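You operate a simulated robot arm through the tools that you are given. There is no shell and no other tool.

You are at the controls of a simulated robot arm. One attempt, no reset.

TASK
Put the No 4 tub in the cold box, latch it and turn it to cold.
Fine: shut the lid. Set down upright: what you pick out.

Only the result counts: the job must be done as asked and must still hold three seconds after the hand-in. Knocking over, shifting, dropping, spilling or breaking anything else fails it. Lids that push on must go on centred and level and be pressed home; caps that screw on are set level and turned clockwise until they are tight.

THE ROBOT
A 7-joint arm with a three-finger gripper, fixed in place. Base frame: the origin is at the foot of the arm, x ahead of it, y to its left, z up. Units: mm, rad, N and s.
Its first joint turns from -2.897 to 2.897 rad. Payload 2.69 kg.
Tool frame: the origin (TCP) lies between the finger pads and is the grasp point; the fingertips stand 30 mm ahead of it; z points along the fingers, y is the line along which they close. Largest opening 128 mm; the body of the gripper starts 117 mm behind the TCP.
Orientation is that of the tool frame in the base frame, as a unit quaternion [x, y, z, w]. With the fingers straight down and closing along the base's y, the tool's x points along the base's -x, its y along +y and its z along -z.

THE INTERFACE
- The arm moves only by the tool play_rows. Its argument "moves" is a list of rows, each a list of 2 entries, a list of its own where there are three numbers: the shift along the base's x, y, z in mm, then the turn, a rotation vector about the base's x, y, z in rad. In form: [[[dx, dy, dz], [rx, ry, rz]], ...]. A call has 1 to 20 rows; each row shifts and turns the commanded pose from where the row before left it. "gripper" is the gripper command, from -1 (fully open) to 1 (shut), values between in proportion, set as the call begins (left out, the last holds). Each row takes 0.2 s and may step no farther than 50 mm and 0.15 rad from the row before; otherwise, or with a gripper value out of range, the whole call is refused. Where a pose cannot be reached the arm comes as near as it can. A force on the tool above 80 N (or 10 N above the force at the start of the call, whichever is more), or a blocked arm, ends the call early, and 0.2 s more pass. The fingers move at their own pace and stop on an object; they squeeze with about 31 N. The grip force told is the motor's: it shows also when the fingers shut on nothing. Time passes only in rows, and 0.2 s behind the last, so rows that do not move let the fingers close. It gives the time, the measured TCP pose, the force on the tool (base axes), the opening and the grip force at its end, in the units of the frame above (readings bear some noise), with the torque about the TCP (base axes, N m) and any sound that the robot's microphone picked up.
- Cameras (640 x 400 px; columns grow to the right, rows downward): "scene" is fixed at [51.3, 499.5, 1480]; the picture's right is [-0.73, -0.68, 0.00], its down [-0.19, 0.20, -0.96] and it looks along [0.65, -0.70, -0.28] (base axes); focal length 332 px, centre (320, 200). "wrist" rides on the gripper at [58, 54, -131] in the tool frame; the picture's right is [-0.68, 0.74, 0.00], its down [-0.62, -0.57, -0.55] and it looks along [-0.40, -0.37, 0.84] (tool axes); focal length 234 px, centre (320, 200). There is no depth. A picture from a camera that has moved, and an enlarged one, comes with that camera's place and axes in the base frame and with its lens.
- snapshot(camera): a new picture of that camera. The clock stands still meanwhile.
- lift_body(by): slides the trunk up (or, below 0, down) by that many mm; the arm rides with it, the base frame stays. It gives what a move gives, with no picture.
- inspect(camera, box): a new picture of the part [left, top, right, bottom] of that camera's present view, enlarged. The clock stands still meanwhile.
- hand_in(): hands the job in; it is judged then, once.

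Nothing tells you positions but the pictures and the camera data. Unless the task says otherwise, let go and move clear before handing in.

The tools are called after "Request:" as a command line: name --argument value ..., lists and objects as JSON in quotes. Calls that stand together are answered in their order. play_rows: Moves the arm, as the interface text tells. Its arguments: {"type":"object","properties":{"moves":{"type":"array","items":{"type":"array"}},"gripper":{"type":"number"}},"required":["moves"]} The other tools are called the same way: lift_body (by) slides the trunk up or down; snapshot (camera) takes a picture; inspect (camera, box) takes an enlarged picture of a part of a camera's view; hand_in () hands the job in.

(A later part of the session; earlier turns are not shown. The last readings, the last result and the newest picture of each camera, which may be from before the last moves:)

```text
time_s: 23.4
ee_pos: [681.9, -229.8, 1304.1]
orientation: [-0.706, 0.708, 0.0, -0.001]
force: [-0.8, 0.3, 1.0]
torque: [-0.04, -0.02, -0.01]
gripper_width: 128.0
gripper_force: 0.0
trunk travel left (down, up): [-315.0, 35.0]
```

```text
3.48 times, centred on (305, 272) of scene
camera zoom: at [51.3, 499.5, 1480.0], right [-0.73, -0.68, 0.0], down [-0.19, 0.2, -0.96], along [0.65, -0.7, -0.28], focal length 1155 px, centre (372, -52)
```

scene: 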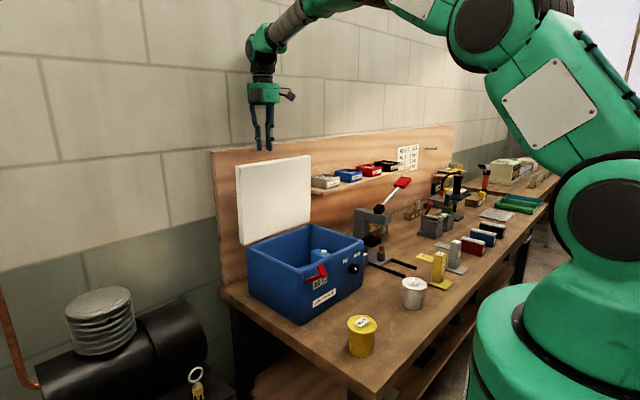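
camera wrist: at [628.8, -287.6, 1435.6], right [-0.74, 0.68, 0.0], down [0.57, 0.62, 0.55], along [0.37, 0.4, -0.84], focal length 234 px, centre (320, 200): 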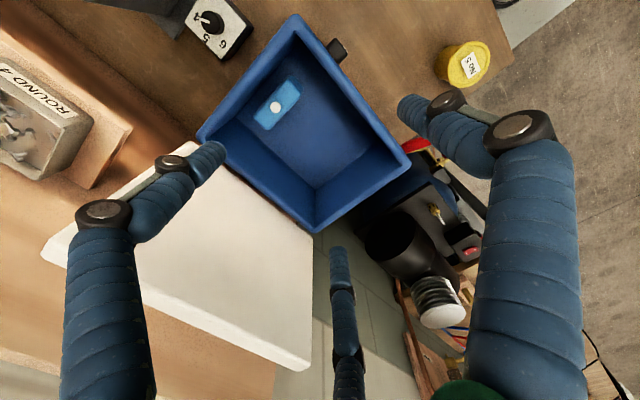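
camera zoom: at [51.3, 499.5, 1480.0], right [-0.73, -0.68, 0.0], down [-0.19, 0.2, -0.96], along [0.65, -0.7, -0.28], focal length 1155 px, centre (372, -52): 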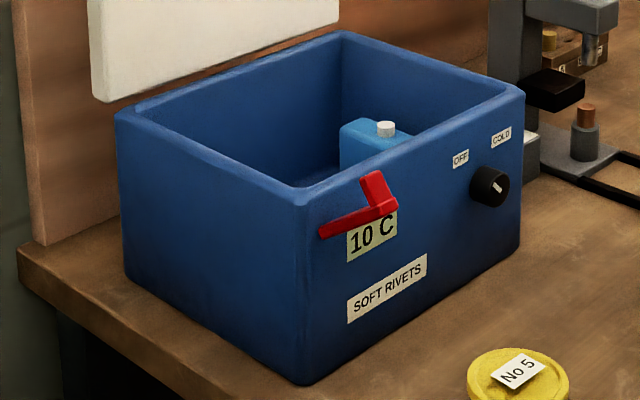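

The box holds one blue pack near the -y side, at about x 704–804 and y -297 to -257. The area around (752, -150) is free. Next I'll move above the No 4 tub to align on it.

Request:
play_rows --moves '[[[-39, -20, 0], [0, 0, 0]], [[-39, -20, 0], [0, 0, 0]], [[-39, -20, 0], [0, 0, 0]], [[-39, -20, 0], [0, 0, 0]], [[-39, -20, 0], [0, 0, 0]], [[-39, -20, 0], [0, 0, 0]], [[0, 0, -40], [0, 0, 0]], [[0, 0, -40], [0, 0, 0]], [[0, 0, -40], [0, 0, 0]], [[0, 0, -40], [0, 0, 0]], [[0, 0, -30], [0, 0, 0]], [[0, 0, 0], [0, 0, 0]]]'

Request:
snapshot --camera "wrist"

Request:
inspect --camera "scene" --box '[340, 190, 500, 330]'

```text
time_s: 26.1
ee_pos: [450.1, -347.5, 1113.5]
orientation: [-0.706, 0.708, -0.001, -0.001]
force: [0.4, 0.0, -0.4]
torque: [0.02, 0.01, -0.02]
gripper_width: 128.2
gripper_force: 0.1
trunk travel left (down, up): [-315.0, 35.0]
```

```text
taken
camera wrist: at [396.6, -406.4, 1244.4], right [-0.74, 0.68, 0.0], down [0.57, 0.62, 0.55], along [0.37, 0.4, -0.84], focal length 234 px, centre (320, 200)
```

wrist: 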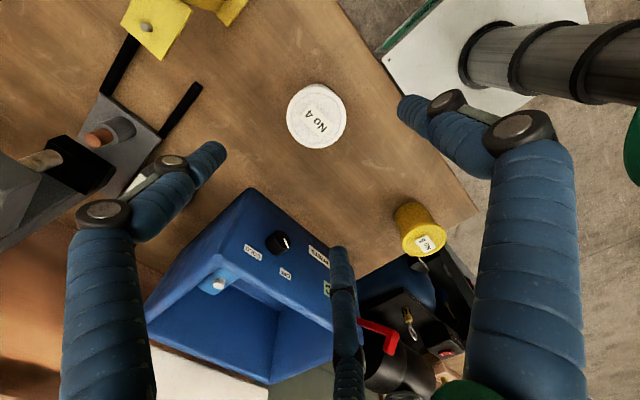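

```text
2.86 times, centred on (420, 260) of scene
camera zoom: at [51.3, 499.5, 1480.0], right [-0.73, -0.68, 0.0], down [-0.19, 0.2, -0.96], along [0.65, -0.7, -0.28], focal length 949 px, centre (34, 29)
```

zoom: 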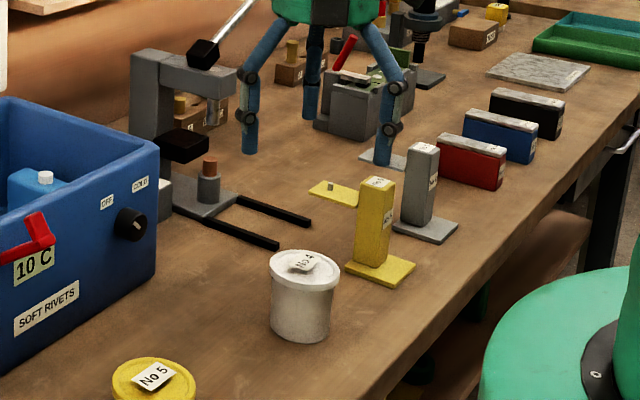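

The tub's top centre appears at about (448, -360), some 12 mm off in y from the tool. I'll correct for that, come down partway and recheck.

Request:
play_rows --moves '[[[-2, -12.5, -20], [0, 0, 0]], [[0, 0, -30], [0, 0, 0]], [[0, 0, -23], [0, 0, 0]], [[0, 0, 0], [0, 0, 0]]]'

Request:
snapshot --camera "wrist"

Request:
inspect --camera "scene" --box '[360, 220, 480, 330]'

```text
time_s: 27.1
ee_pos: [448.9, -361.6, 1038.4]
orientation: [-0.707, 0.707, 0.0, 0.0]
force: [-0.4, 0.5, 0.2]
torque: [0.0, 0.02, -0.02]
gripper_width: 128.2
gripper_force: 0.0
trunk travel left (down, up): [-315.0, 35.0]
```

```text
taken
camera wrist: at [394.2, -419.8, 1171.0], right [-0.74, 0.68, 0.0], down [0.57, 0.62, 0.55], along [0.37, 0.4, -0.84], focal length 234 px, centre (320, 200)
```

wrist: 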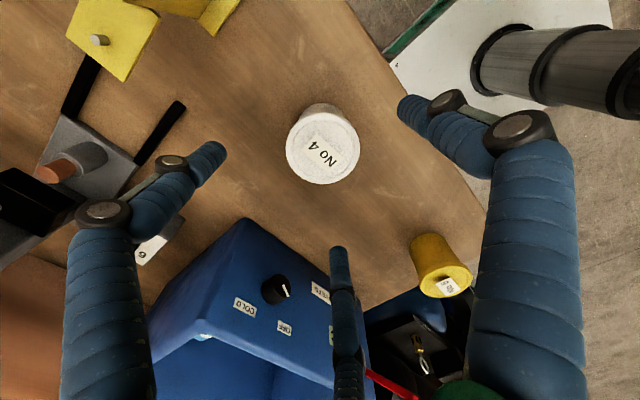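

```text
3.64 times, centred on (420, 275) of scene
camera zoom: at [51.3, 499.5, 1480.0], right [-0.73, -0.68, 0.0], down [-0.19, 0.2, -0.96], along [0.65, -0.7, -0.28], focal length 1207 px, centre (-44, -73)
```

zoom: 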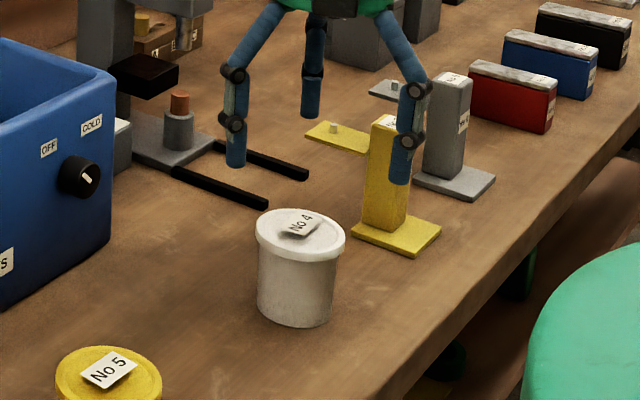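

The tub's top is at about (448, -360, 948) and the table is near z 879. The tool is aligned to within about 2 mm. I'll descend around the tub and close gently.

Request:
play_rows --moves '[[[-0.5, 1.5, -35], [0, 0, 0]], [[0, 0, -35], [0, 0, 0]], [[0, 0, -20], [0, 0, 0]], [[0, 0, -15], [0, 0, 0]], [[0, 0, 0], [0, 0, 0]]]'

Request:
inspect --camera "scene" --box '[360, 220, 480, 330]'

Request:
snapshot --camera "wrist"

```text
time_s: 28.2
ee_pos: [449.3, -361.2, 934.9]
orientation: [-0.706, 0.708, -0.001, 0.0]
force: [-0.9, -0.3, 0.6]
torque: [-0.04, 0.01, 0.0]
gripper_width: 127.8
gripper_force: 0.0
trunk travel left (down, up): [-315.0, 35.0]
```

```text
3.64 times, centred on (420, 275) of scene
camera zoom: at [51.3, 499.5, 1480.0], right [-0.73, -0.68, 0.0], down [-0.19, 0.2, -0.96], along [0.65, -0.7, -0.28], focal length 1207 px, centre (-44, -73)
```

zoom: 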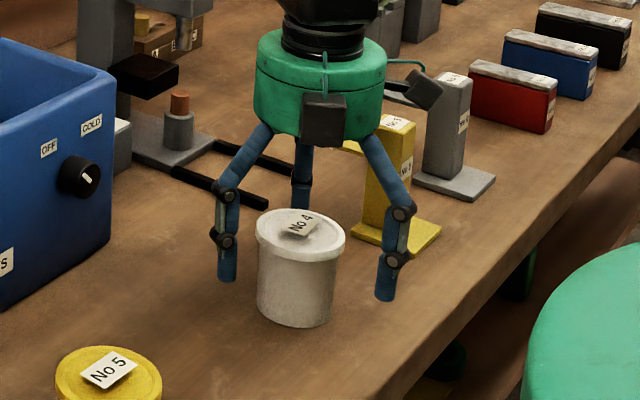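

```text
taken
camera wrist: at [395.2, -419.9, 1066.5], right [-0.74, 0.68, 0.0], down [0.57, 0.62, 0.55], along [0.37, 0.4, -0.84], focal length 234 px, centre (320, 200)
```

wrist: 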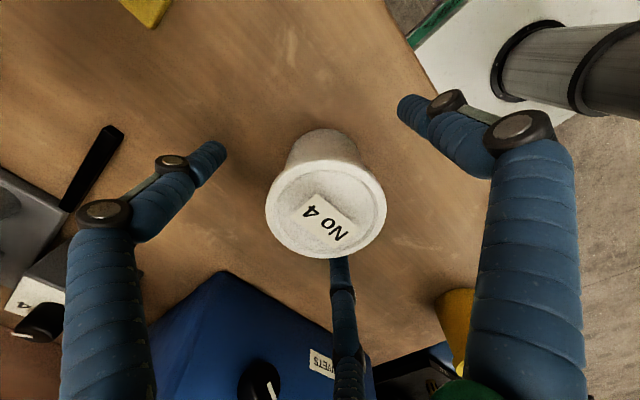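

The tub is centred in x between the fingers. I'll shift 4 mm in y, then close on it.

Request:
play_rows --moves '[[[0.5, 4, -3], [0, 0, 0]], [[0, 0, 0], [0, 0, 0]]]'

Request:
play_rows --moves '[[[0, 0, 0], [0, 0, 0]], [[0, 0, 0], [0, 0, 0]], [[0, 0, 0], [0, 0, 0]]]' --gripper 1

Request:
snapshot --camera "wrist"

Request:
inspect --camera "scene" --box '[360, 220, 480, 330]'

```text
time_s: 28.9
ee_pos: [449.5, -357.4, 933.2]
orientation: [-0.707, 0.707, -0.001, 0.0]
force: [0.4, 0.6, 0.2]
torque: [0.01, 0.0, 0.0]
gripper_width: 127.7
gripper_force: 0.0
trunk travel left (down, up): [-315.0, 35.0]
```

```text
time_s: 29.6
ee_pos: [449.3, -357.8, 932.3]
orientation: [-0.707, 0.708, -0.001, 0.0]
force: [1.0, 0.0, 0.8]
torque: [-0.05, 0.06, -0.04]
gripper_width: 70.8
gripper_force: 30.5
trunk travel left (down, up): [-315.0, 35.0]
```

```text
taken
camera wrist: at [395.1, -415.5, 1064.0], right [-0.74, 0.68, 0.0], down [0.57, 0.62, 0.55], along [0.37, 0.4, -0.84], focal length 234 px, centre (320, 200)
```

wrist: 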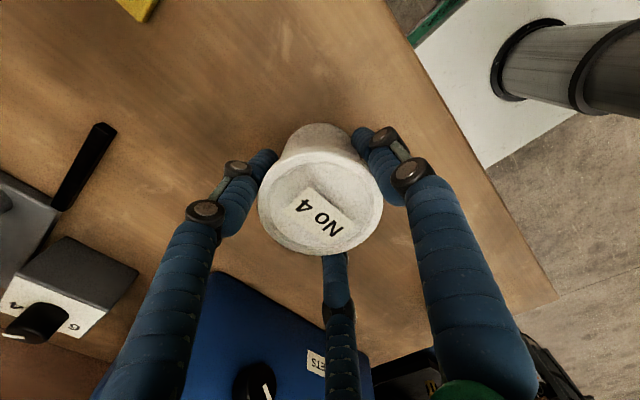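

```text
3.64 times, centred on (420, 275) of scene
camera zoom: at [51.3, 499.5, 1480.0], right [-0.73, -0.68, 0.0], down [-0.19, 0.2, -0.96], along [0.65, -0.7, -0.28], focal length 1207 px, centre (-44, -73)
```

zoom: 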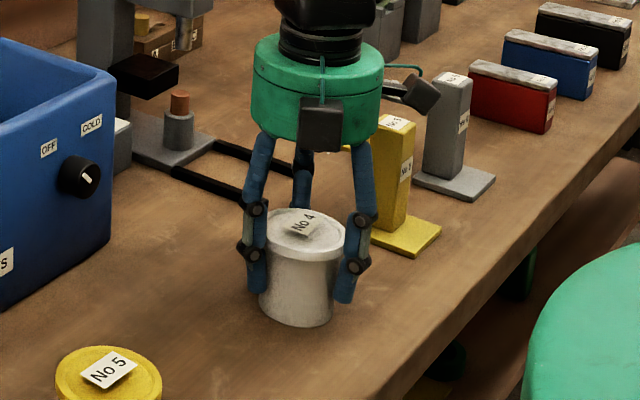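

Grip is solid: width 70.8 mm at 30 N, and nothing moved. I'll lift a little first and check.

Request:
play_rows --moves '[[[0, 0, 8], [0, 0, 0]], [[0, 0, 16], [0, 0, 0]], [[0, 0, 16], [0, 0, 0]], [[0, 0, 0], [0, 0, 0]]]'

Request:
inspect --camera "scene" --box '[340, 200, 500, 340]'

```text
time_s: 30.6
ee_pos: [448.7, -357.4, 973.9]
orientation: [-0.707, 0.707, 0.0, -0.001]
force: [0.5, 0.5, -2.8]
torque: [-0.01, -0.01, 0.02]
gripper_width: 70.7
gripper_force: 30.7
trunk travel left (down, up): [-315.0, 35.0]
```

```text
2.86 times, centred on (420, 270) of scene
camera zoom: at [51.3, 499.5, 1480.0], right [-0.73, -0.68, 0.0], down [-0.19, 0.2, -0.96], along [0.65, -0.7, -0.28], focal length 949 px, centre (34, 0)
```

zoom: 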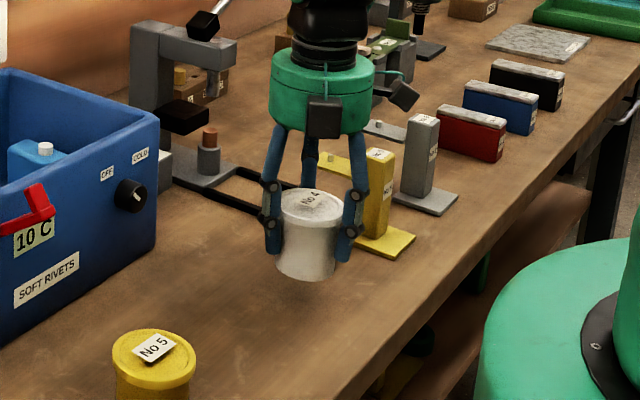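

The tub hangs securely (about 280 g). I'll raise it clear of the rim and carry it over the free area of the box.

Request:
play_rows --moves '[[[0, 0, 40], [0, 0, 0]], [[0, 0, 45], [0, 0, 0]], [[0, 0, 45], [0, 0, 0]], [[0, 0, 45], [0, 0, 0]], [[0, 0, 40], [0, 0, 0]], [[30, 20, 0], [0, 0, 0]], [[34, 23, 0], [0, 0, 0]], [[34, 23, 0], [0, 0, 0]], [[34, 23, 0], [0, 0, 0]], [[34, 23, 0], [0, 0, 0]], [[34, 23, 0], [0, 0, 0]], [[34, 23, 0], [0, 0, 0]], [[34, 23, 0], [0, 0, 0]], [[33, 26, 0], [0, 0, 0]], [[0, 0, 0], [0, 0, 0]]]'

Request:
snapshot --camera "wrist"

Request:
inspect --camera "scene" --box '[220, 120, 400, 330]'

```text
time_s: 33.9
ee_pos: [750.9, -148.9, 1187.2]
orientation: [-0.706, 0.708, -0.001, -0.001]
force: [0.9, 0.4, -1.7]
torque: [-0.01, 0.01, -0.03]
gripper_width: 70.9
gripper_force: 31.2
trunk travel left (down, up): [-315.0, 35.0]
```

```text
taken
camera wrist: at [696.2, -206.3, 1318.7], right [-0.74, 0.68, 0.0], down [0.57, 0.62, 0.55], along [0.37, 0.4, -0.84], focal length 234 px, centre (320, 200)
```

wrist: 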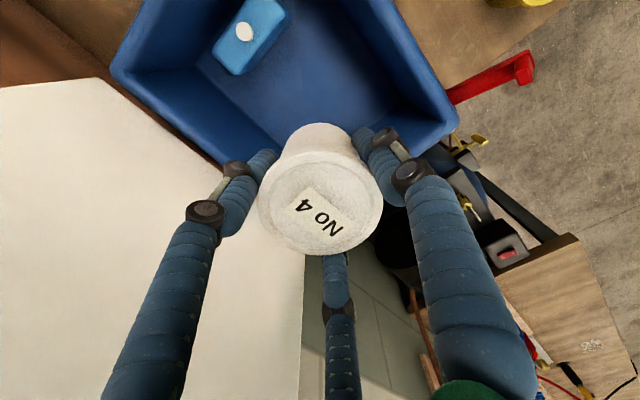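

```text
1.90 times, centred on (310, 225) of scene
camera zoom: at [51.3, 499.5, 1480.0], right [-0.73, -0.68, 0.0], down [-0.19, 0.2, -0.96], along [0.65, -0.7, -0.28], focal length 632 px, centre (339, 152)
```

zoom: 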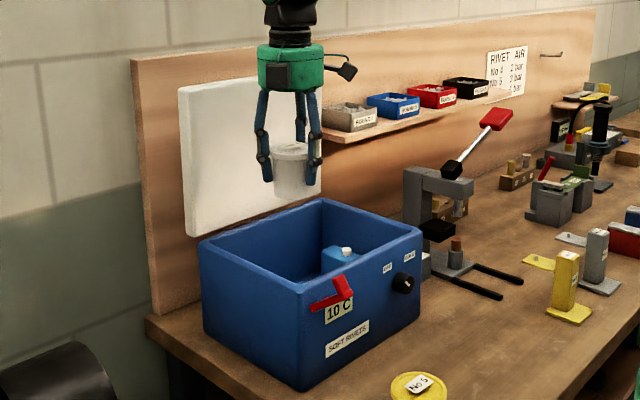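

The tub is above the free part of the box, clear of the pack and walls. I'll lower it, slowly near the floor.

Request:
play_rows --moves '[[[0, 0, -40], [0, 0, 0]], [[0, 0, -40], [0, 0, 0]], [[0, 0, -40], [0, 0, 0]], [[0, 0, -40], [0, 0, 0]], [[0, 0, -30], [0, 0, 0]], [[0, 0, -20], [0, 0, 0]], [[0, 0, -8], [0, 0, 0]], [[0, 0, 0], [0, 0, 0]]]'

Request:
snapshot --camera "wrist"

Request:
inspect --camera "scene" --box '[220, 160, 400, 330]'

```text
time_s: 35.6
ee_pos: [747.8, -150.2, 970.4]
orientation: [-0.707, 0.707, 0.0, 0.0]
force: [-1.0, 0.2, -2.3]
torque: [0.0, 0.02, 0.03]
gripper_width: 70.8
gripper_force: 31.0
trunk travel left (down, up): [-315.0, 35.0]
```

```text
taken
camera wrist: at [693.5, -207.9, 1101.6], right [-0.74, 0.68, 0.0], down [0.57, 0.62, 0.55], along [0.37, 0.4, -0.84], focal length 234 px, centre (320, 200)
```

wrist: 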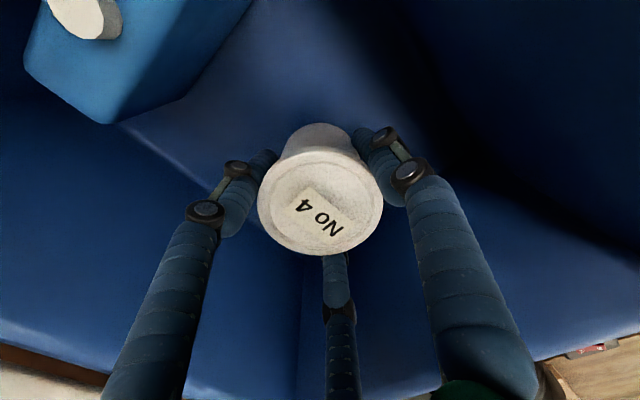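

```text
2.35 times, centred on (310, 245) of scene
camera zoom: at [51.3, 499.5, 1480.0], right [-0.73, -0.68, 0.0], down [-0.19, 0.2, -0.96], along [0.65, -0.7, -0.28], focal length 781 px, centre (344, 94)
```

zoom: 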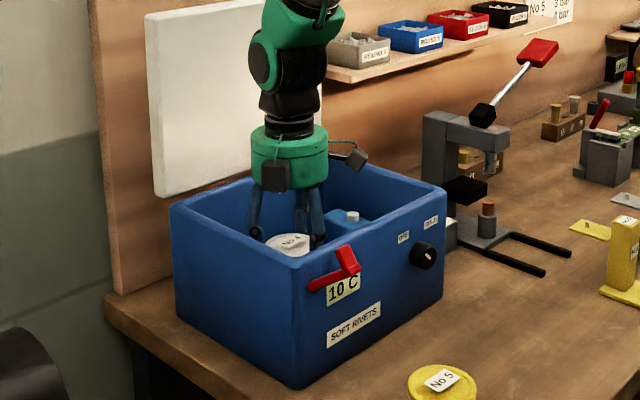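

Request:
play_rows --moves '[[[0, 0, -4], [0, 0, 0]], [[0, 0, -4], [0, 0, 0]], [[0, 0, -4], [0, 0, 0]], [[0, 0, -3], [0, 0, 0]]]'

```text
time_s: 36.6
ee_pos: [748.0, -150.7, 954.7]
orientation: [-0.707, 0.707, 0.0, -0.001]
force: [-0.6, 0.6, -1.9]
torque: [0.0, 0.0, -0.01]
gripper_width: 70.9
gripper_force: 30.9
trunk travel left (down, up): [-315.0, 35.0]
```

No contact yet. I'll keep lowering in small steps.

Request:
play_rows --moves '[[[0, 0, -2], [0, 0, 0]], [[0, 0, -2], [0, 0, 0]]]'

Request:
play_rows --moves '[[[0, 0, -2], [0, 0, 0]], [[0, 0, -1], [0, 0, 0]]]'

```text
time_s: 37.2
ee_pos: [749.8, -151.5, 951.9]
orientation: [-0.707, 0.707, -0.002, 0.0]
force: [-6.1, 1.7, 19.4]
torque: [-0.29, 0.75, -0.05]
gripper_width: 70.7
gripper_force: 30.5
trunk travel left (down, up): [-315.0, 35.0]
```

```text
time_s: 37.9
ee_pos: [750.4, -150.9, 948.8]
orientation: [-0.706, 0.708, -0.002, 0.0]
force: [-1.2, 3.0, 27.2]
torque: [0.01, 0.03, -0.02]
gripper_width: 70.7
gripper_force: 31.3
trunk travel left (down, up): [-315.0, 35.0]
```

The tub touches the floor (27 N upward). I'll ease off the pressure and open the fingers.

Request:
play_rows --moves '[[[0, 0, 1], [0, 0, 0]]]'

Request:
play_rows --moves '[[[0, 0, 0], [0, 0, 0]], [[0, 0, 0], [0, 0, 0]]]' --gripper -0.55

Request:
snapshot --camera "wrist"

```text
time_s: 38.2
ee_pos: [748.6, -151.3, 948.9]
orientation: [-0.707, 0.707, -0.001, 0.0]
force: [2.9, 0.1, 22.8]
torque: [-0.15, -0.25, 0.0]
gripper_width: 70.5
gripper_force: 30.8
trunk travel left (down, up): [-315.0, 35.0]
```

```text
time_s: 38.9
ee_pos: [747.8, -150.2, 948.0]
orientation: [-0.707, 0.707, -0.001, 0.0]
force: [0.3, 0.0, 1.3]
torque: [-0.01, -0.01, -0.01]
gripper_width: 99.6
gripper_force: 0.0
trunk travel left (down, up): [-315.0, 35.0]
```

```text
taken
camera wrist: at [695.0, -208.1, 1079.2], right [-0.74, 0.68, 0.0], down [0.57, 0.62, 0.55], along [0.37, 0.4, -0.84], focal length 234 px, centre (320, 200)
```

wrist: 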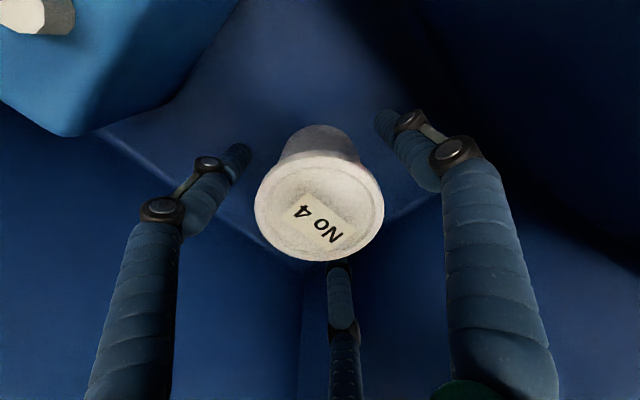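

The tub stands upright on the box floor and is released. I'll go straight up out of the box and check.

Request:
play_rows --moves '[[[0, 0, 20], [0, 0, 0]], [[0, 0, 30], [0, 0, 0]], [[0, 0, 40], [0, 0, 0]], [[0, 0, 45], [0, 0, 0]], [[0, 0, 45], [0, 0, 0]], [[0, 0, 45], [0, 0, 0]], [[0, 0, 45], [0, 0, 0]], [[0, 0, 45], [0, 0, 0]], [[0, 0, 45], [0, 0, 0]], [[0, 0, 45], [0, 0, 0]], [[0, 0, 0], [0, 0, 0]]]'

Request:
snapshot --camera "wrist"

Request:
inspect --camera "scene" --box '[220, 120, 400, 330]'

```text
time_s: 41.2
ee_pos: [747.1, -147.9, 1354.8]
orientation: [-0.706, 0.708, 0.0, 0.0]
force: [-0.3, -0.2, -0.4]
torque: [0.01, -0.07, 0.01]
gripper_width: 99.4
gripper_force: 0.0
trunk travel left (down, up): [-315.0, 35.0]
```

```text
taken
camera wrist: at [693.0, -205.7, 1485.6], right [-0.74, 0.68, 0.0], down [0.57, 0.62, 0.55], along [0.37, 0.4, -0.84], focal length 234 px, centre (320, 200)
```

wrist: 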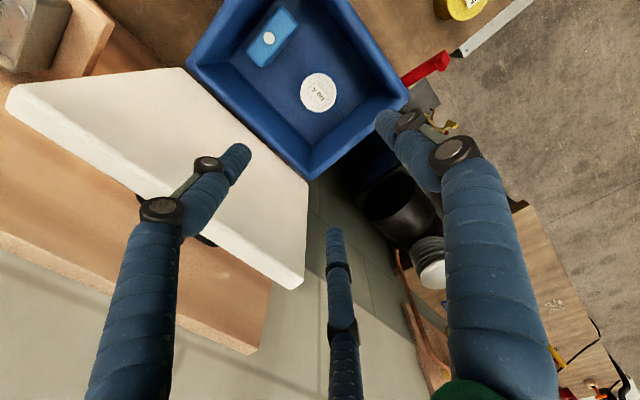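

```text
1.90 times, centred on (310, 225) of scene
camera zoom: at [51.3, 499.5, 1480.0], right [-0.73, -0.68, 0.0], down [-0.19, 0.2, -0.96], along [0.65, -0.7, -0.28], focal length 632 px, centre (339, 152)
```

zoom: 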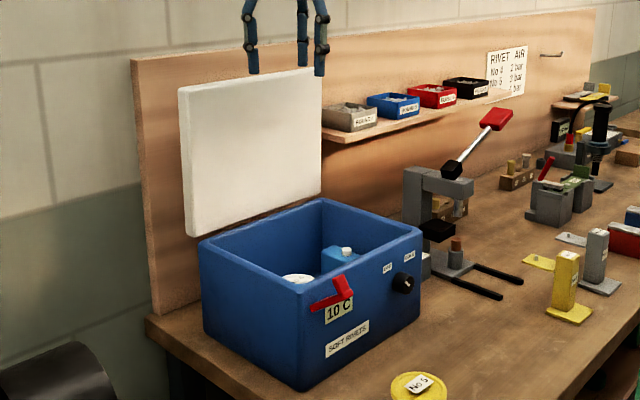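

Tub and pack are both upright in the box and the lid is still open. I'll go back over the handle with the fingers narrowed.

Request:
play_rows --moves '[[[0, -8, 6], [0, 0, 0]], [[38, -8, 1], [0, 0, 0]], [[38, -8, 0], [0, 0, 0]], [[38, -8, 0], [0, 0, 0]], [[38, -6, 0], [0, 0, 0]], [[36.5, -5, 0], [0, 0, 0]], [[0, 0, 0], [0, 0, 0]]]' --gripper 0.53

Request:
snapshot --camera "wrist"

```text
time_s: 42.9
ee_pos: [937.5, -193.4, 1360.9]
orientation: [-0.707, 0.708, 0.0, 0.0]
force: [0.2, -0.4, -0.2]
torque: [0.02, 0.03, 0.01]
gripper_width: 30.2
gripper_force: 0.1
trunk travel left (down, up): [-315.0, 35.0]
```

```text
taken
camera wrist: at [883.7, -251.5, 1491.2], right [-0.74, 0.68, 0.0], down [0.57, 0.62, 0.55], along [0.37, 0.4, -0.84], focal length 234 px, centre (320, 200)
```

wrist: 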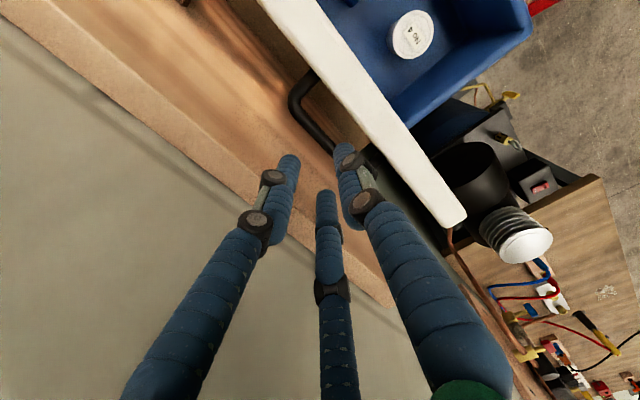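

The view matches the one from when I left the handle, so I'll lower the trunk straight down onto the bar again.

Request:
lift_body --by -88

Request:
inspect --camera "wrist" --box '[240, 60, 440, 240]'

```text
time_s: 44.1
ee_pos: [936.2, -192.9, 1273.2]
orientation: [-0.707, 0.708, 0.0, -0.001]
force: [-0.2, 0.5, 0.7]
torque: [-0.03, -0.06, 0.03]
gripper_width: 30.3
gripper_force: 0.1
trunk travel left (down, up): [-227.0, 123.0]
```

```text
2.22 times, centred on (340, 150) of wrist
camera zoom: at [882.8, -251.3, 1404.1], right [-0.74, 0.68, 0.0], down [0.57, 0.62, 0.55], along [0.37, 0.4, -0.84], focal length 520 px, centre (276, 311)
```

zoom: 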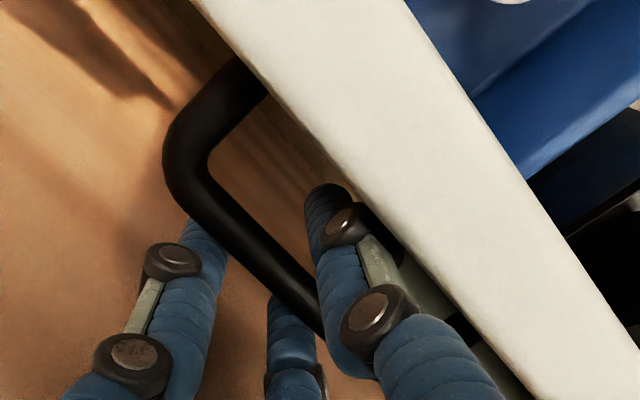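

The bar sits between the fingers again. I'll grip it and check for side force.

Request:
play_rows --moves '[[[0, 0, 0], [0, 0, 0]], [[0, 0, 0], [0, 0, 0]]]' --gripper 1

```text
time_s: 44.7
ee_pos: [935.5, -194.1, 1273.4]
orientation: [-0.706, 0.708, -0.001, -0.001]
force: [0.1, 0.0, 2.9]
torque: [0.02, 0.02, -0.47]
gripper_width: 19.0
gripper_force: 44.1
trunk travel left (down, up): [-227.0, 123.0]
```

The bar is held with almost no side force. I'll swing the lid forward along the fitted arc.

Request:
play_rows --moves '[[[-9, 0, 2.5], [0, 0, 0]], [[-9.3, 0, 2.1], [0, 0, 0]], [[-18.6, 0, 3.0], [0, 0, 0]], [[-18.9, 0, 1.4], [0, 0, 0]], [[-18.9, 0, -0.3], [0, 0, 0]], [[-18.8, 0, -1.9], [0, 0, 0]], [[-18.5, 0, -3.5], [0, 0, 0]], [[-18.2, 0, -5.2], [0, 0, 0]], [[0, 0, 0], [0, 0, 0]]]'

Request:
snapshot --camera "scene"

```text
time_s: 46.7
ee_pos: [806.8, -194.2, 1269.5]
orientation: [-0.706, 0.708, 0.0, -0.001]
force: [0.2, 2.9, -6.7]
torque: [0.04, 0.0, -0.53]
gripper_width: 19.2
gripper_force: 44.8
trunk travel left (down, up): [-227.0, 123.0]
```

```text
taken
```

scene: 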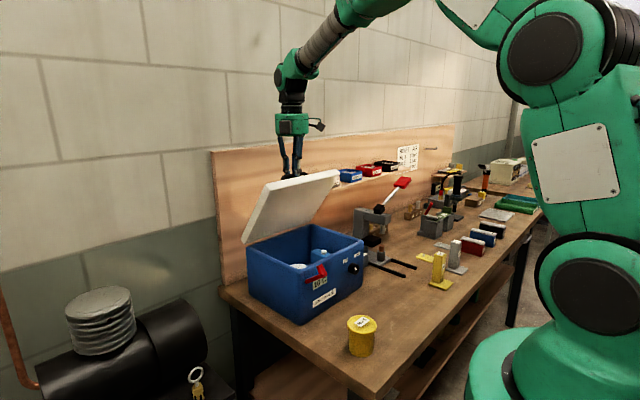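

The lid follows smoothly with small forces, so I'll continue down.

Request:
play_rows --moves '[[[-17.6, 0, -6.7], [0, 0, 0]], [[-17, 0, -8.2], [0, 0, 0]], [[-16.3, 0, -9.6], [0, 0, 0]], [[-15.3, 0, -11.1], [0, 0, 0]], [[-14.3, 0, -12.3], [0, 0, 0]], [[-13.1, 0, -13.6], [0, 0, 0]], [[-12, 0, -14.6], [0, 0, 0]], [[-10.6, 0, -15.6], [0, 0, 0]], [[0, 0, 0], [0, 0, 0]]]'

Request:
inspect --camera "scene" --box '[230, 150, 390, 320]'

```text
time_s: 48.7
ee_pos: [690.1, -193.3, 1179.6]
orientation: [-0.707, 0.707, -0.001, -0.001]
force: [1.6, -1.7, -0.9]
torque: [-0.01, -0.02, -0.15]
gripper_width: 19.3
gripper_force: 44.3
trunk travel left (down, up): [-227.0, 123.0]
```

```text
2.35 times, centred on (310, 235) of scene
camera zoom: at [51.3, 499.5, 1480.0], right [-0.73, -0.68, 0.0], down [-0.19, 0.2, -0.96], along [0.65, -0.7, -0.28], focal length 781 px, centre (344, 118)
```

zoom: 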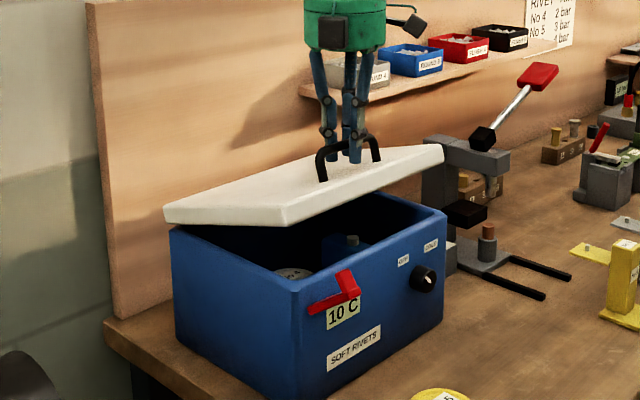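

About 17° remain. I'll finish slowly.

Request:
play_rows --moves '[[[-4.7, 0, -8.2], [0, 0, 0]], [[-4.5, 0, -8.3], [0, 0, 0]], [[-4.0, 0, -8.6], [0, 0, 0]], [[-3.8, 0, -8.7], [0, 0, 0]], [[-3.2, 0, -8.9], [0, 0, 0]], [[-1.7, 0, -5], [0, 0, 0]], [[0, 0, 0], [0, 0, 0]]]'

Request:
inspect --camera "scene" --box '[230, 150, 390, 320]'

```text
time_s: 50.3
ee_pos: [668.0, -193.4, 1130.8]
orientation: [-0.707, 0.707, -0.001, 0.0]
force: [-8.5, -5.6, 1.5]
torque: [-0.35, 0.05, 0.0]
gripper_width: 19.0
gripper_force: 43.6
trunk travel left (down, up): [-227.0, 123.0]
```

```text
2.35 times, centred on (310, 235) of scene
camera zoom: at [51.3, 499.5, 1480.0], right [-0.73, -0.68, 0.0], down [-0.19, 0.2, -0.96], along [0.65, -0.7, -0.28], focal length 781 px, centre (344, 118)
```

zoom: 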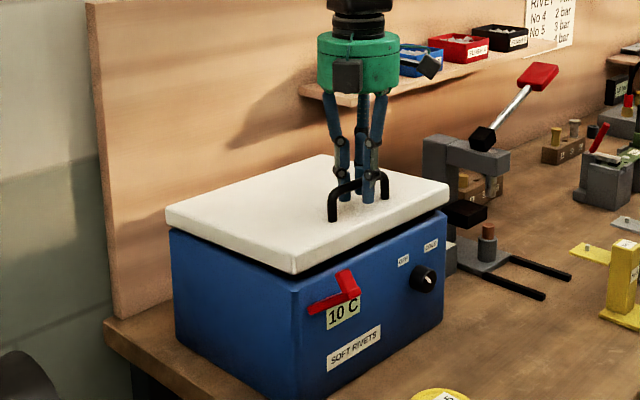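

Nearly shut. I'll lower the last few millimetres carefully and watch for seating contact.

Request:
play_rows --moves '[[[-1.0, 0, -3], [0, 0, 0]], [[-0.9, 0, -3], [0, 0, 0]], [[0, 0, 0], [0, 0, 0]]]'

Request:
play_rows --moves '[[[-0.5, 0, -2], [0, 0, 0]], [[0, 0, 0], [0, 0, 0]]]'

Request:
inspect --camera "scene" --box '[230, 200, 390, 320]'

```text
time_s: 51.1
ee_pos: [666.3, -194.4, 1124.0]
orientation: [-0.707, 0.707, 0.0, 0.0]
force: [-10.2, -1.5, 2.4]
torque: [-0.06, 0.01, 0.02]
gripper_width: 19.1
gripper_force: 43.9
trunk travel left (down, up): [-227.0, 123.0]
```

```text
time_s: 51.7
ee_pos: [666.2, -194.1, 1123.8]
orientation: [-0.706, 0.708, 0.0, 0.0]
force: [-10.6, -3.3, 3.7]
torque: [-0.11, -0.01, 0.03]
gripper_width: 19.0
gripper_force: 44.3
trunk travel left (down, up): [-227.0, 123.0]
```

```text
3.33 times, centred on (310, 260) of scene
camera zoom: at [51.3, 499.5, 1480.0], right [-0.73, -0.68, 0.0], down [-0.19, 0.2, -0.96], along [0.65, -0.7, -0.28], focal length 1107 px, centre (353, 0)
```

zoom: 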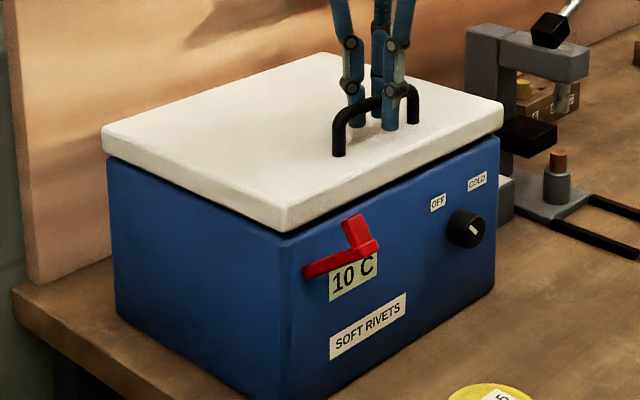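

The lid is fully down at the same handle height as at the start. I'll release the handle and rise.

Request:
play_rows --moves '[[[0, 0, 0], [0, 0, 0]], [[0, 0, 0], [0, 0, 0]]]' --gripper 0.1

Request:
play_rows --moves '[[[0, 0, 20], [0, 0, 0]], [[0, 0, 30], [0, 0, 0]], [[0, 0, 40], [0, 0, 0]], [[-25, 15, 10], [0, 0, 0]], [[-35, 25, 0], [0, 0, 0]], [[-35, 25, 0], [0, 0, 0]], [[-35, 25, 0], [0, 0, 0]], [[-30, 25, 0], [0, 0, 0]], [[0, 0, 0], [0, 0, 0]]]'

Request:
snapshot --camera "wrist"

Request:
inspect --camera "scene" --box '[230, 180, 390, 320]'

```text
time_s: 52.3
ee_pos: [666.1, -193.3, 1123.2]
orientation: [-0.706, 0.708, -0.001, 0.0]
force: [-1.2, -0.3, 0.4]
torque: [-0.01, -0.01, 0.02]
gripper_width: 57.3
gripper_force: 0.1
trunk travel left (down, up): [-227.0, 123.0]
```

```text
time_s: 54.3
ee_pos: [505.5, -73.7, 1222.3]
orientation: [-0.707, 0.708, -0.001, -0.001]
force: [-0.1, 0.7, -0.3]
torque: [-0.03, -0.07, 0.01]
gripper_width: 57.7
gripper_force: 0.1
trunk travel left (down, up): [-227.0, 123.0]
```

```text
taken
camera wrist: at [451.3, -132.0, 1354.0], right [-0.74, 0.68, 0.0], down [0.57, 0.62, 0.55], along [0.37, 0.4, -0.84], focal length 234 px, centre (320, 200)
```

wrist: 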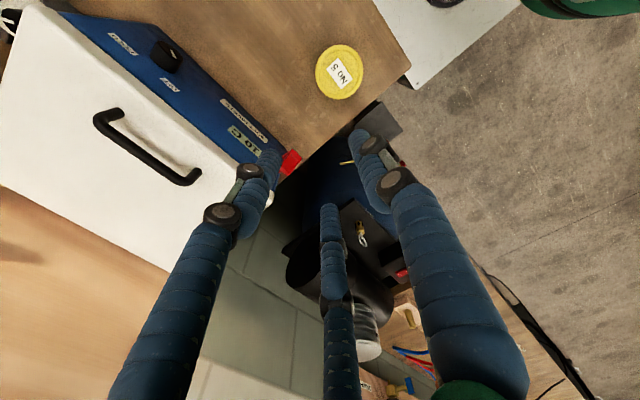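

```text
2.86 times, centred on (310, 250) of scene
camera zoom: at [51.3, 499.5, 1480.0], right [-0.73, -0.68, 0.0], down [-0.19, 0.2, -0.96], along [0.65, -0.7, -0.28], focal length 949 px, centre (349, 57)
```

zoom: 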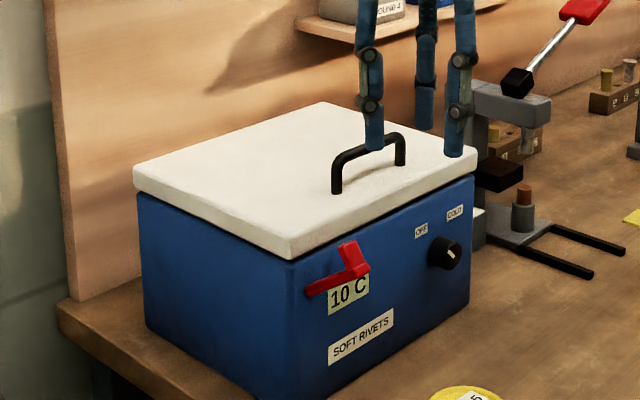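

Request:
inspect --camera "wrist" --box '[210, 110, 330, 230]'

```text
3.33 times, centred on (270, 170) of wrist
camera zoom: at [451.3, -132.0, 1354.0], right [-0.74, 0.68, 0.0], down [0.57, 0.62, 0.55], along [0.37, 0.4, -0.84], focal length 781 px, centre (487, 300)
```

zoom: 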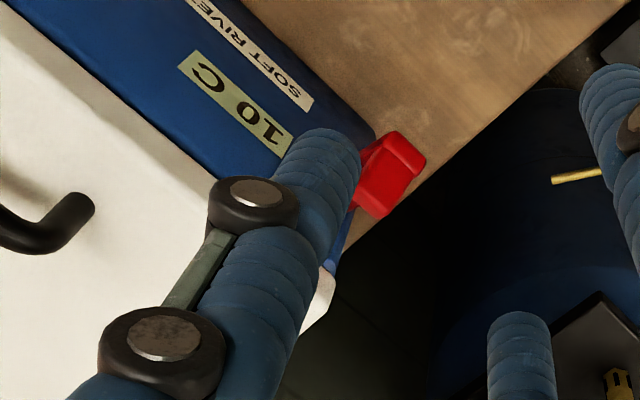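

The latch elbow is at about (554, -65, 1064). I'll close the fingers into a post, put it in front of the latch and then push toward +x.

Request:
play_rows --moves '[[[5, 9, 0], [0, 0, 0]], [[0, 0, -40], [0, 0, 0]], [[0, 0, -40], [0, 0, 0]], [[0, 0, -40], [0, 0, 0]], [[0, 0, -30], [0, 0, 0]], [[0, 0, 0], [0, 0, 0]]]' --gripper 1

Request:
snapshot --camera "wrist"

Request:
inspect --camera "scene" --box '[250, 200, 370, 310]'

```text
time_s: 55.7
ee_pos: [512.8, -66.7, 1073.5]
orientation: [-0.706, 0.708, -0.001, -0.001]
force: [0.4, 0.3, -0.9]
torque: [0.02, 0.02, -0.02]
gripper_width: 2.2
gripper_force: 30.9
trunk travel left (down, up): [-227.0, 123.0]
```

```text
taken
camera wrist: at [458.6, -125.1, 1204.3], right [-0.74, 0.68, 0.0], down [0.57, 0.62, 0.55], along [0.37, 0.4, -0.84], focal length 234 px, centre (320, 200)
```

wrist: 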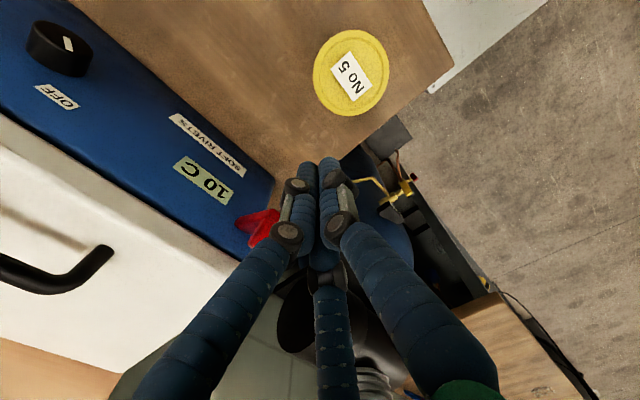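

```text
3.64 times, centred on (310, 255) of scene
camera zoom: at [51.3, 499.5, 1480.0], right [-0.73, -0.68, 0.0], down [-0.19, 0.2, -0.96], along [0.65, -0.7, -0.28], focal length 1207 px, centre (356, 0)
```

zoom: 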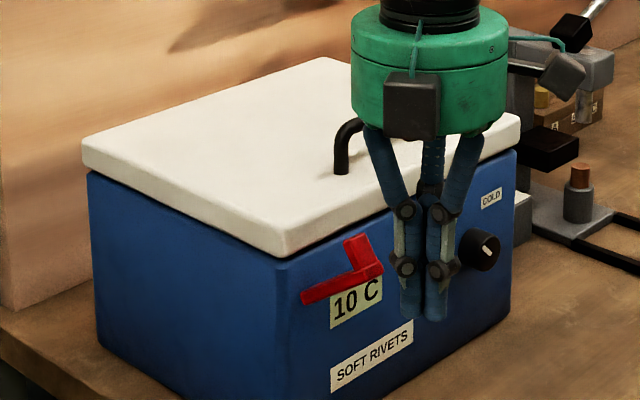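

Request:
play_rows --moves '[[[8, 0, 0], [0, 0, 0]], [[8, 0, 0], [0, 0, 0]], [[8, 0, 0], [0, 0, 0]], [[8, 0, 0], [0, 0, 0]], [[8, 0, 0], [0, 0, 0]], [[5, 0, 0], [0, 0, 0]]]'

Request:
inspect --camera "scene" --box '[250, 200, 370, 310]'

Request:
inspect --camera "wrist" --box '[210, 130, 390, 290]'

```text
time_s: 57.1
ee_pos: [557.7, -69.2, 1072.2]
orientation: [-0.706, 0.708, -0.001, -0.001]
force: [-0.1, 0.8, -0.3]
torque: [-0.02, 0.04, 0.01]
gripper_width: 2.1
gripper_force: 31.0
trunk travel left (down, up): [-227.0, 123.0]
```

```text
3.64 times, centred on (310, 255) of scene
camera zoom: at [51.3, 499.5, 1480.0], right [-0.73, -0.68, 0.0], down [-0.19, 0.2, -0.96], along [0.65, -0.7, -0.28], focal length 1207 px, centre (356, 0)
```

zoom: 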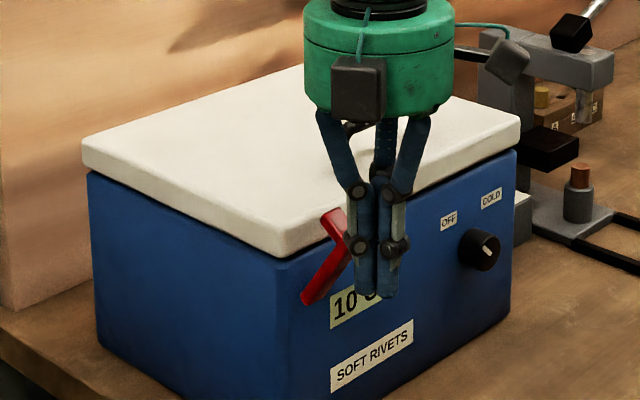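

```text
2.50 times, centred on (300, 210) of wrist
camera zoom: at [503.2, -127.1, 1203.1], right [-0.74, 0.68, 0.0], down [0.57, 0.62, 0.55], along [0.37, 0.4, -0.84], focal length 585 px, centre (370, 175)
```

zoom: 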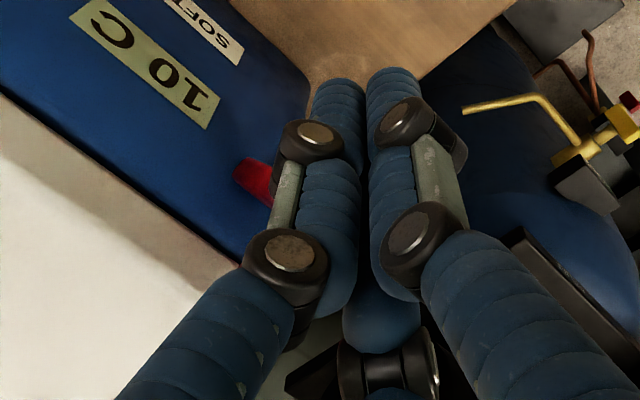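

The latch is swinging up as I push. Continuing toward the lid.

Request:
play_rows --moves '[[[8, 1, 0], [0, 0, 0]], [[8, 1, 0], [0, 0, 0]], [[8, 1, 0], [0, 0, 0]], [[8, 0, 0], [0, 0, 0]], [[5, 0, 0], [0, 0, 0]]]'

Request:
inspect --camera "scene" --box '[250, 200, 370, 310]'

```text
time_s: 58.3
ee_pos: [592.9, -67.2, 1073.8]
orientation: [-0.706, 0.708, 0.0, -0.001]
force: [0.4, 0.4, -1.0]
torque: [-0.02, -0.02, 0.0]
gripper_width: 2.0
gripper_force: 31.4
trunk travel left (down, up): [-227.0, 123.0]
```

```text
3.64 times, centred on (310, 255) of scene
camera zoom: at [51.3, 499.5, 1480.0], right [-0.73, -0.68, 0.0], down [-0.19, 0.2, -0.96], along [0.65, -0.7, -0.28], focal length 1207 px, centre (356, 0)
```

zoom: 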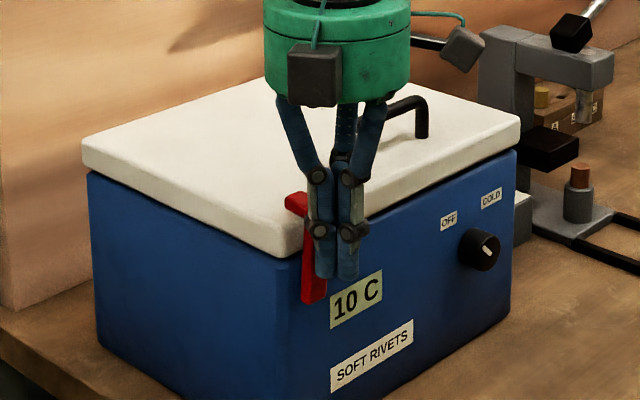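

The latch is nearly upright with its lip over the lid. I'll press it home slowly.

Request:
play_rows --moves '[[[3, 0, 0], [0, 0, 0]], [[3, 0, 0], [0, 0, 0]]]'

Request:
play_rows --moves '[[[2, 0, 0], [0, 0, 0]], [[2, 0, 0], [0, 0, 0]]]'

```text
time_s: 58.9
ee_pos: [599.0, -66.6, 1073.2]
orientation: [-0.706, 0.708, 0.0, -0.001]
force: [-1.7, 0.3, 0.9]
torque: [-0.02, -0.01, 0.05]
gripper_width: 2.2
gripper_force: 30.7
trunk travel left (down, up): [-227.0, 123.0]
```

```text
time_s: 59.5
ee_pos: [600.2, -66.0, 1074.8]
orientation: [-0.707, 0.708, 0.001, -0.002]
force: [-24.1, 0.5, 4.3]
torque: [-0.05, -0.17, 0.27]
gripper_width: 2.1
gripper_force: 31.3
trunk travel left (down, up): [-227.0, 123.0]
```

Request:
play_rows --moves '[[[2, 0, 0], [0, 0, 0]], [[0, 0, 0], [0, 0, 0]]]'

Request:
inspect --camera "scene" --box '[270, 220, 350, 300]'

Request:
inspect --camera "wrist" --box '[210, 130, 390, 290]'

```text
time_s: 60.1
ee_pos: [601.2, -66.8, 1073.0]
orientation: [-0.707, 0.708, 0.001, -0.002]
force: [-45.8, 0.9, 8.1]
torque: [-0.1, 0.22, 0.22]
gripper_width: 2.1
gripper_force: 31.1
trunk travel left (down, up): [-227.0, 123.0]
```

```text
5.00 times, centred on (310, 260) of scene
camera zoom: at [51.3, 499.5, 1480.0], right [-0.73, -0.68, 0.0], down [-0.19, 0.2, -0.96], along [0.65, -0.7, -0.28], focal length 1660 px, centre (370, -100)
```

zoom: 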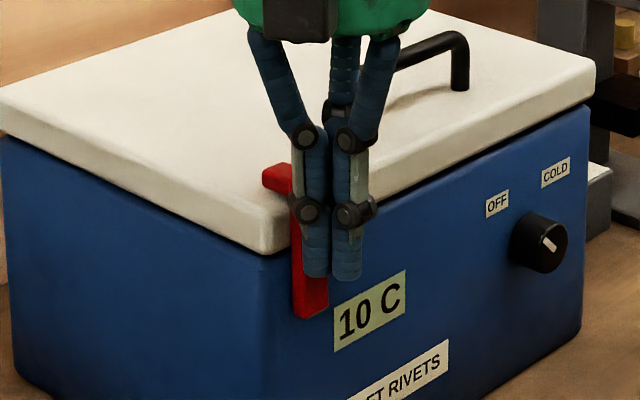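

```text
2.50 times, centred on (300, 210) of wrist
camera zoom: at [547.1, -124.1, 1204.5], right [-0.74, 0.68, 0.0], down [0.57, 0.62, 0.55], along [0.37, 0.4, -0.84], focal length 585 px, centre (370, 175)
```

zoom: 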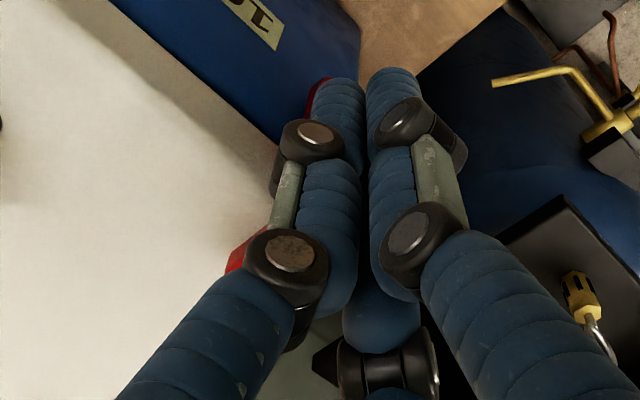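

The latch is flat against the lid and resisting at 46 N. I'll back off and see whether it stays.

Request:
play_rows --moves '[[[-5, 0, 0], [0, 0, 0]], [[-10, 0, 0], [0, 0, 0]], [[-20, 0, 0], [0, 0, 0]], [[-30, 0, 0], [0, 0, 0]], [[-30, 0, 10], [0, 0, 0]], [[-30, 0, 20], [0, 0, 0]], [[0, 0, 0], [0, 0, 0]]]'

Request:
inspect --camera "scene" --box '[270, 220, 350, 300]'

Request:
snapshot --camera "wrist"

```text
time_s: 61.7
ee_pos: [478.8, -63.5, 1101.9]
orientation: [-0.707, 0.708, 0.0, 0.0]
force: [-0.8, 0.2, 0.3]
torque: [-0.01, -0.08, -0.03]
gripper_width: 2.3
gripper_force: 31.0
trunk travel left (down, up): [-227.0, 123.0]
```

```text
5.00 times, centred on (310, 260) of scene
camera zoom: at [51.3, 499.5, 1480.0], right [-0.73, -0.68, 0.0], down [-0.19, 0.2, -0.96], along [0.65, -0.7, -0.28], focal length 1660 px, centre (370, -100)
```

zoom: 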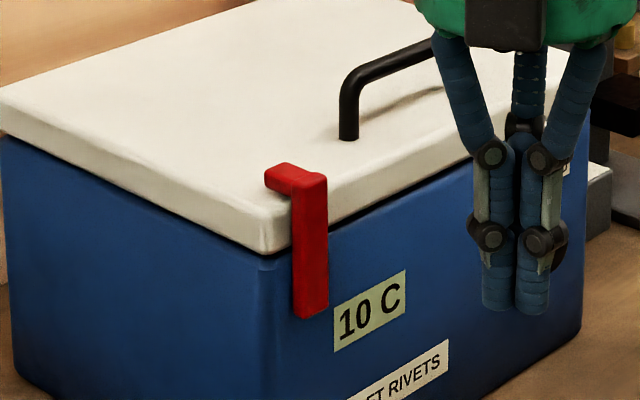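

```text
taken
camera wrist: at [424.7, -122.8, 1233.5], right [-0.74, 0.68, 0.0], down [0.57, 0.62, 0.55], along [0.37, 0.4, -0.84], focal length 234 px, centre (320, 200)
```

wrist: 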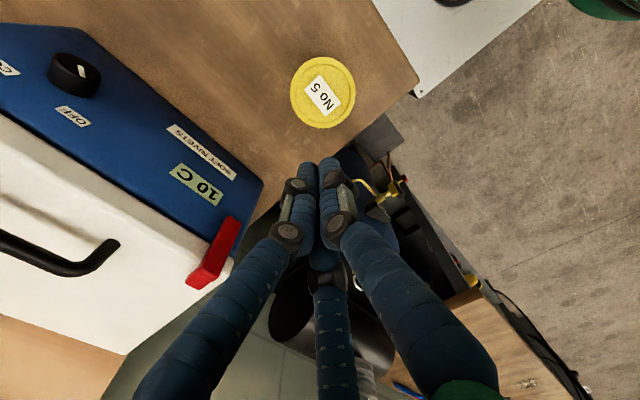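

The latch holds shut with its lip over the lid, and the box has not moved. Next is the knob. I'll tilt the tool forward to point along +x, fingers closing vertically, and stop in front of the knob.

Request:
play_rows --moves '[[[0, -15, 10], [0, -0.1428, 0]], [[2, -19, 0], [0, -0.1428, 0]], [[2, -19, 0], [0, -0.1428, 0]], [[2, -19, 0], [0, -0.1428, 0]], [[2, -19, 0], [0, -0.1428, 0]], [[2, -19, 0], [0, -0.1428, 0]], [[2, -19, 0], [0, -0.1428, 0]], [[2, -19, 0], [0, -0.1428, 0]], [[2, -19, 0], [0, -0.1428, 0]], [[2, -19, 0], [0, -0.1428, 0]], [[2, -20, 0], [0, -0.1428, 0]], [[0, 0, 0], [0, 0, 0]]]' --gripper 0.06

Request:
snapshot --camera "wrist"

Request:
snapshot --camera "scene"

```text
time_s: 62.9
ee_pos: [420.4, -118.8, 962.8]
orientation: [-0.665, 0.714, -0.083, 0.201]
force: [4.1, 7.0, 30.9]
torque: [1.16, -0.64, 0.2]
gripper_width: 81.3
gripper_force: 13.1
out of reach, approached as far as the arm can: row 6
trunk travel left (down, up): [-227.0, 123.0]
stopped in row 6: the force on the tool passed its limit at 92 N (the readings are from after the stop); the commanded pose is now the measured one
```

```text
taken
camera wrist: at [317.5, -188.8, 1051.0], right [-0.65, 0.74, -0.17], down [0.32, 0.47, 0.82], along [0.69, 0.48, -0.54], focal length 234 px, centre (320, 200)
```

wrist: 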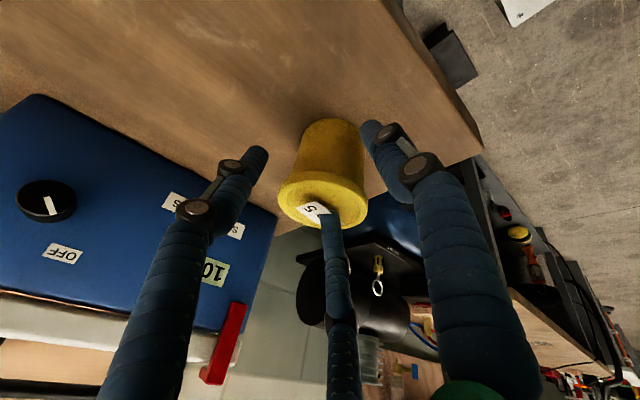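

```text
taken
```

scene: 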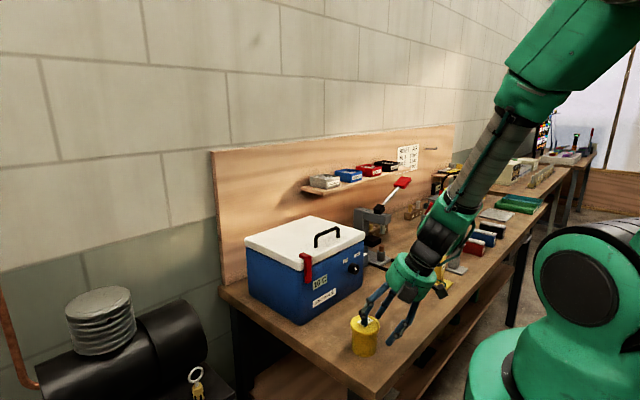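

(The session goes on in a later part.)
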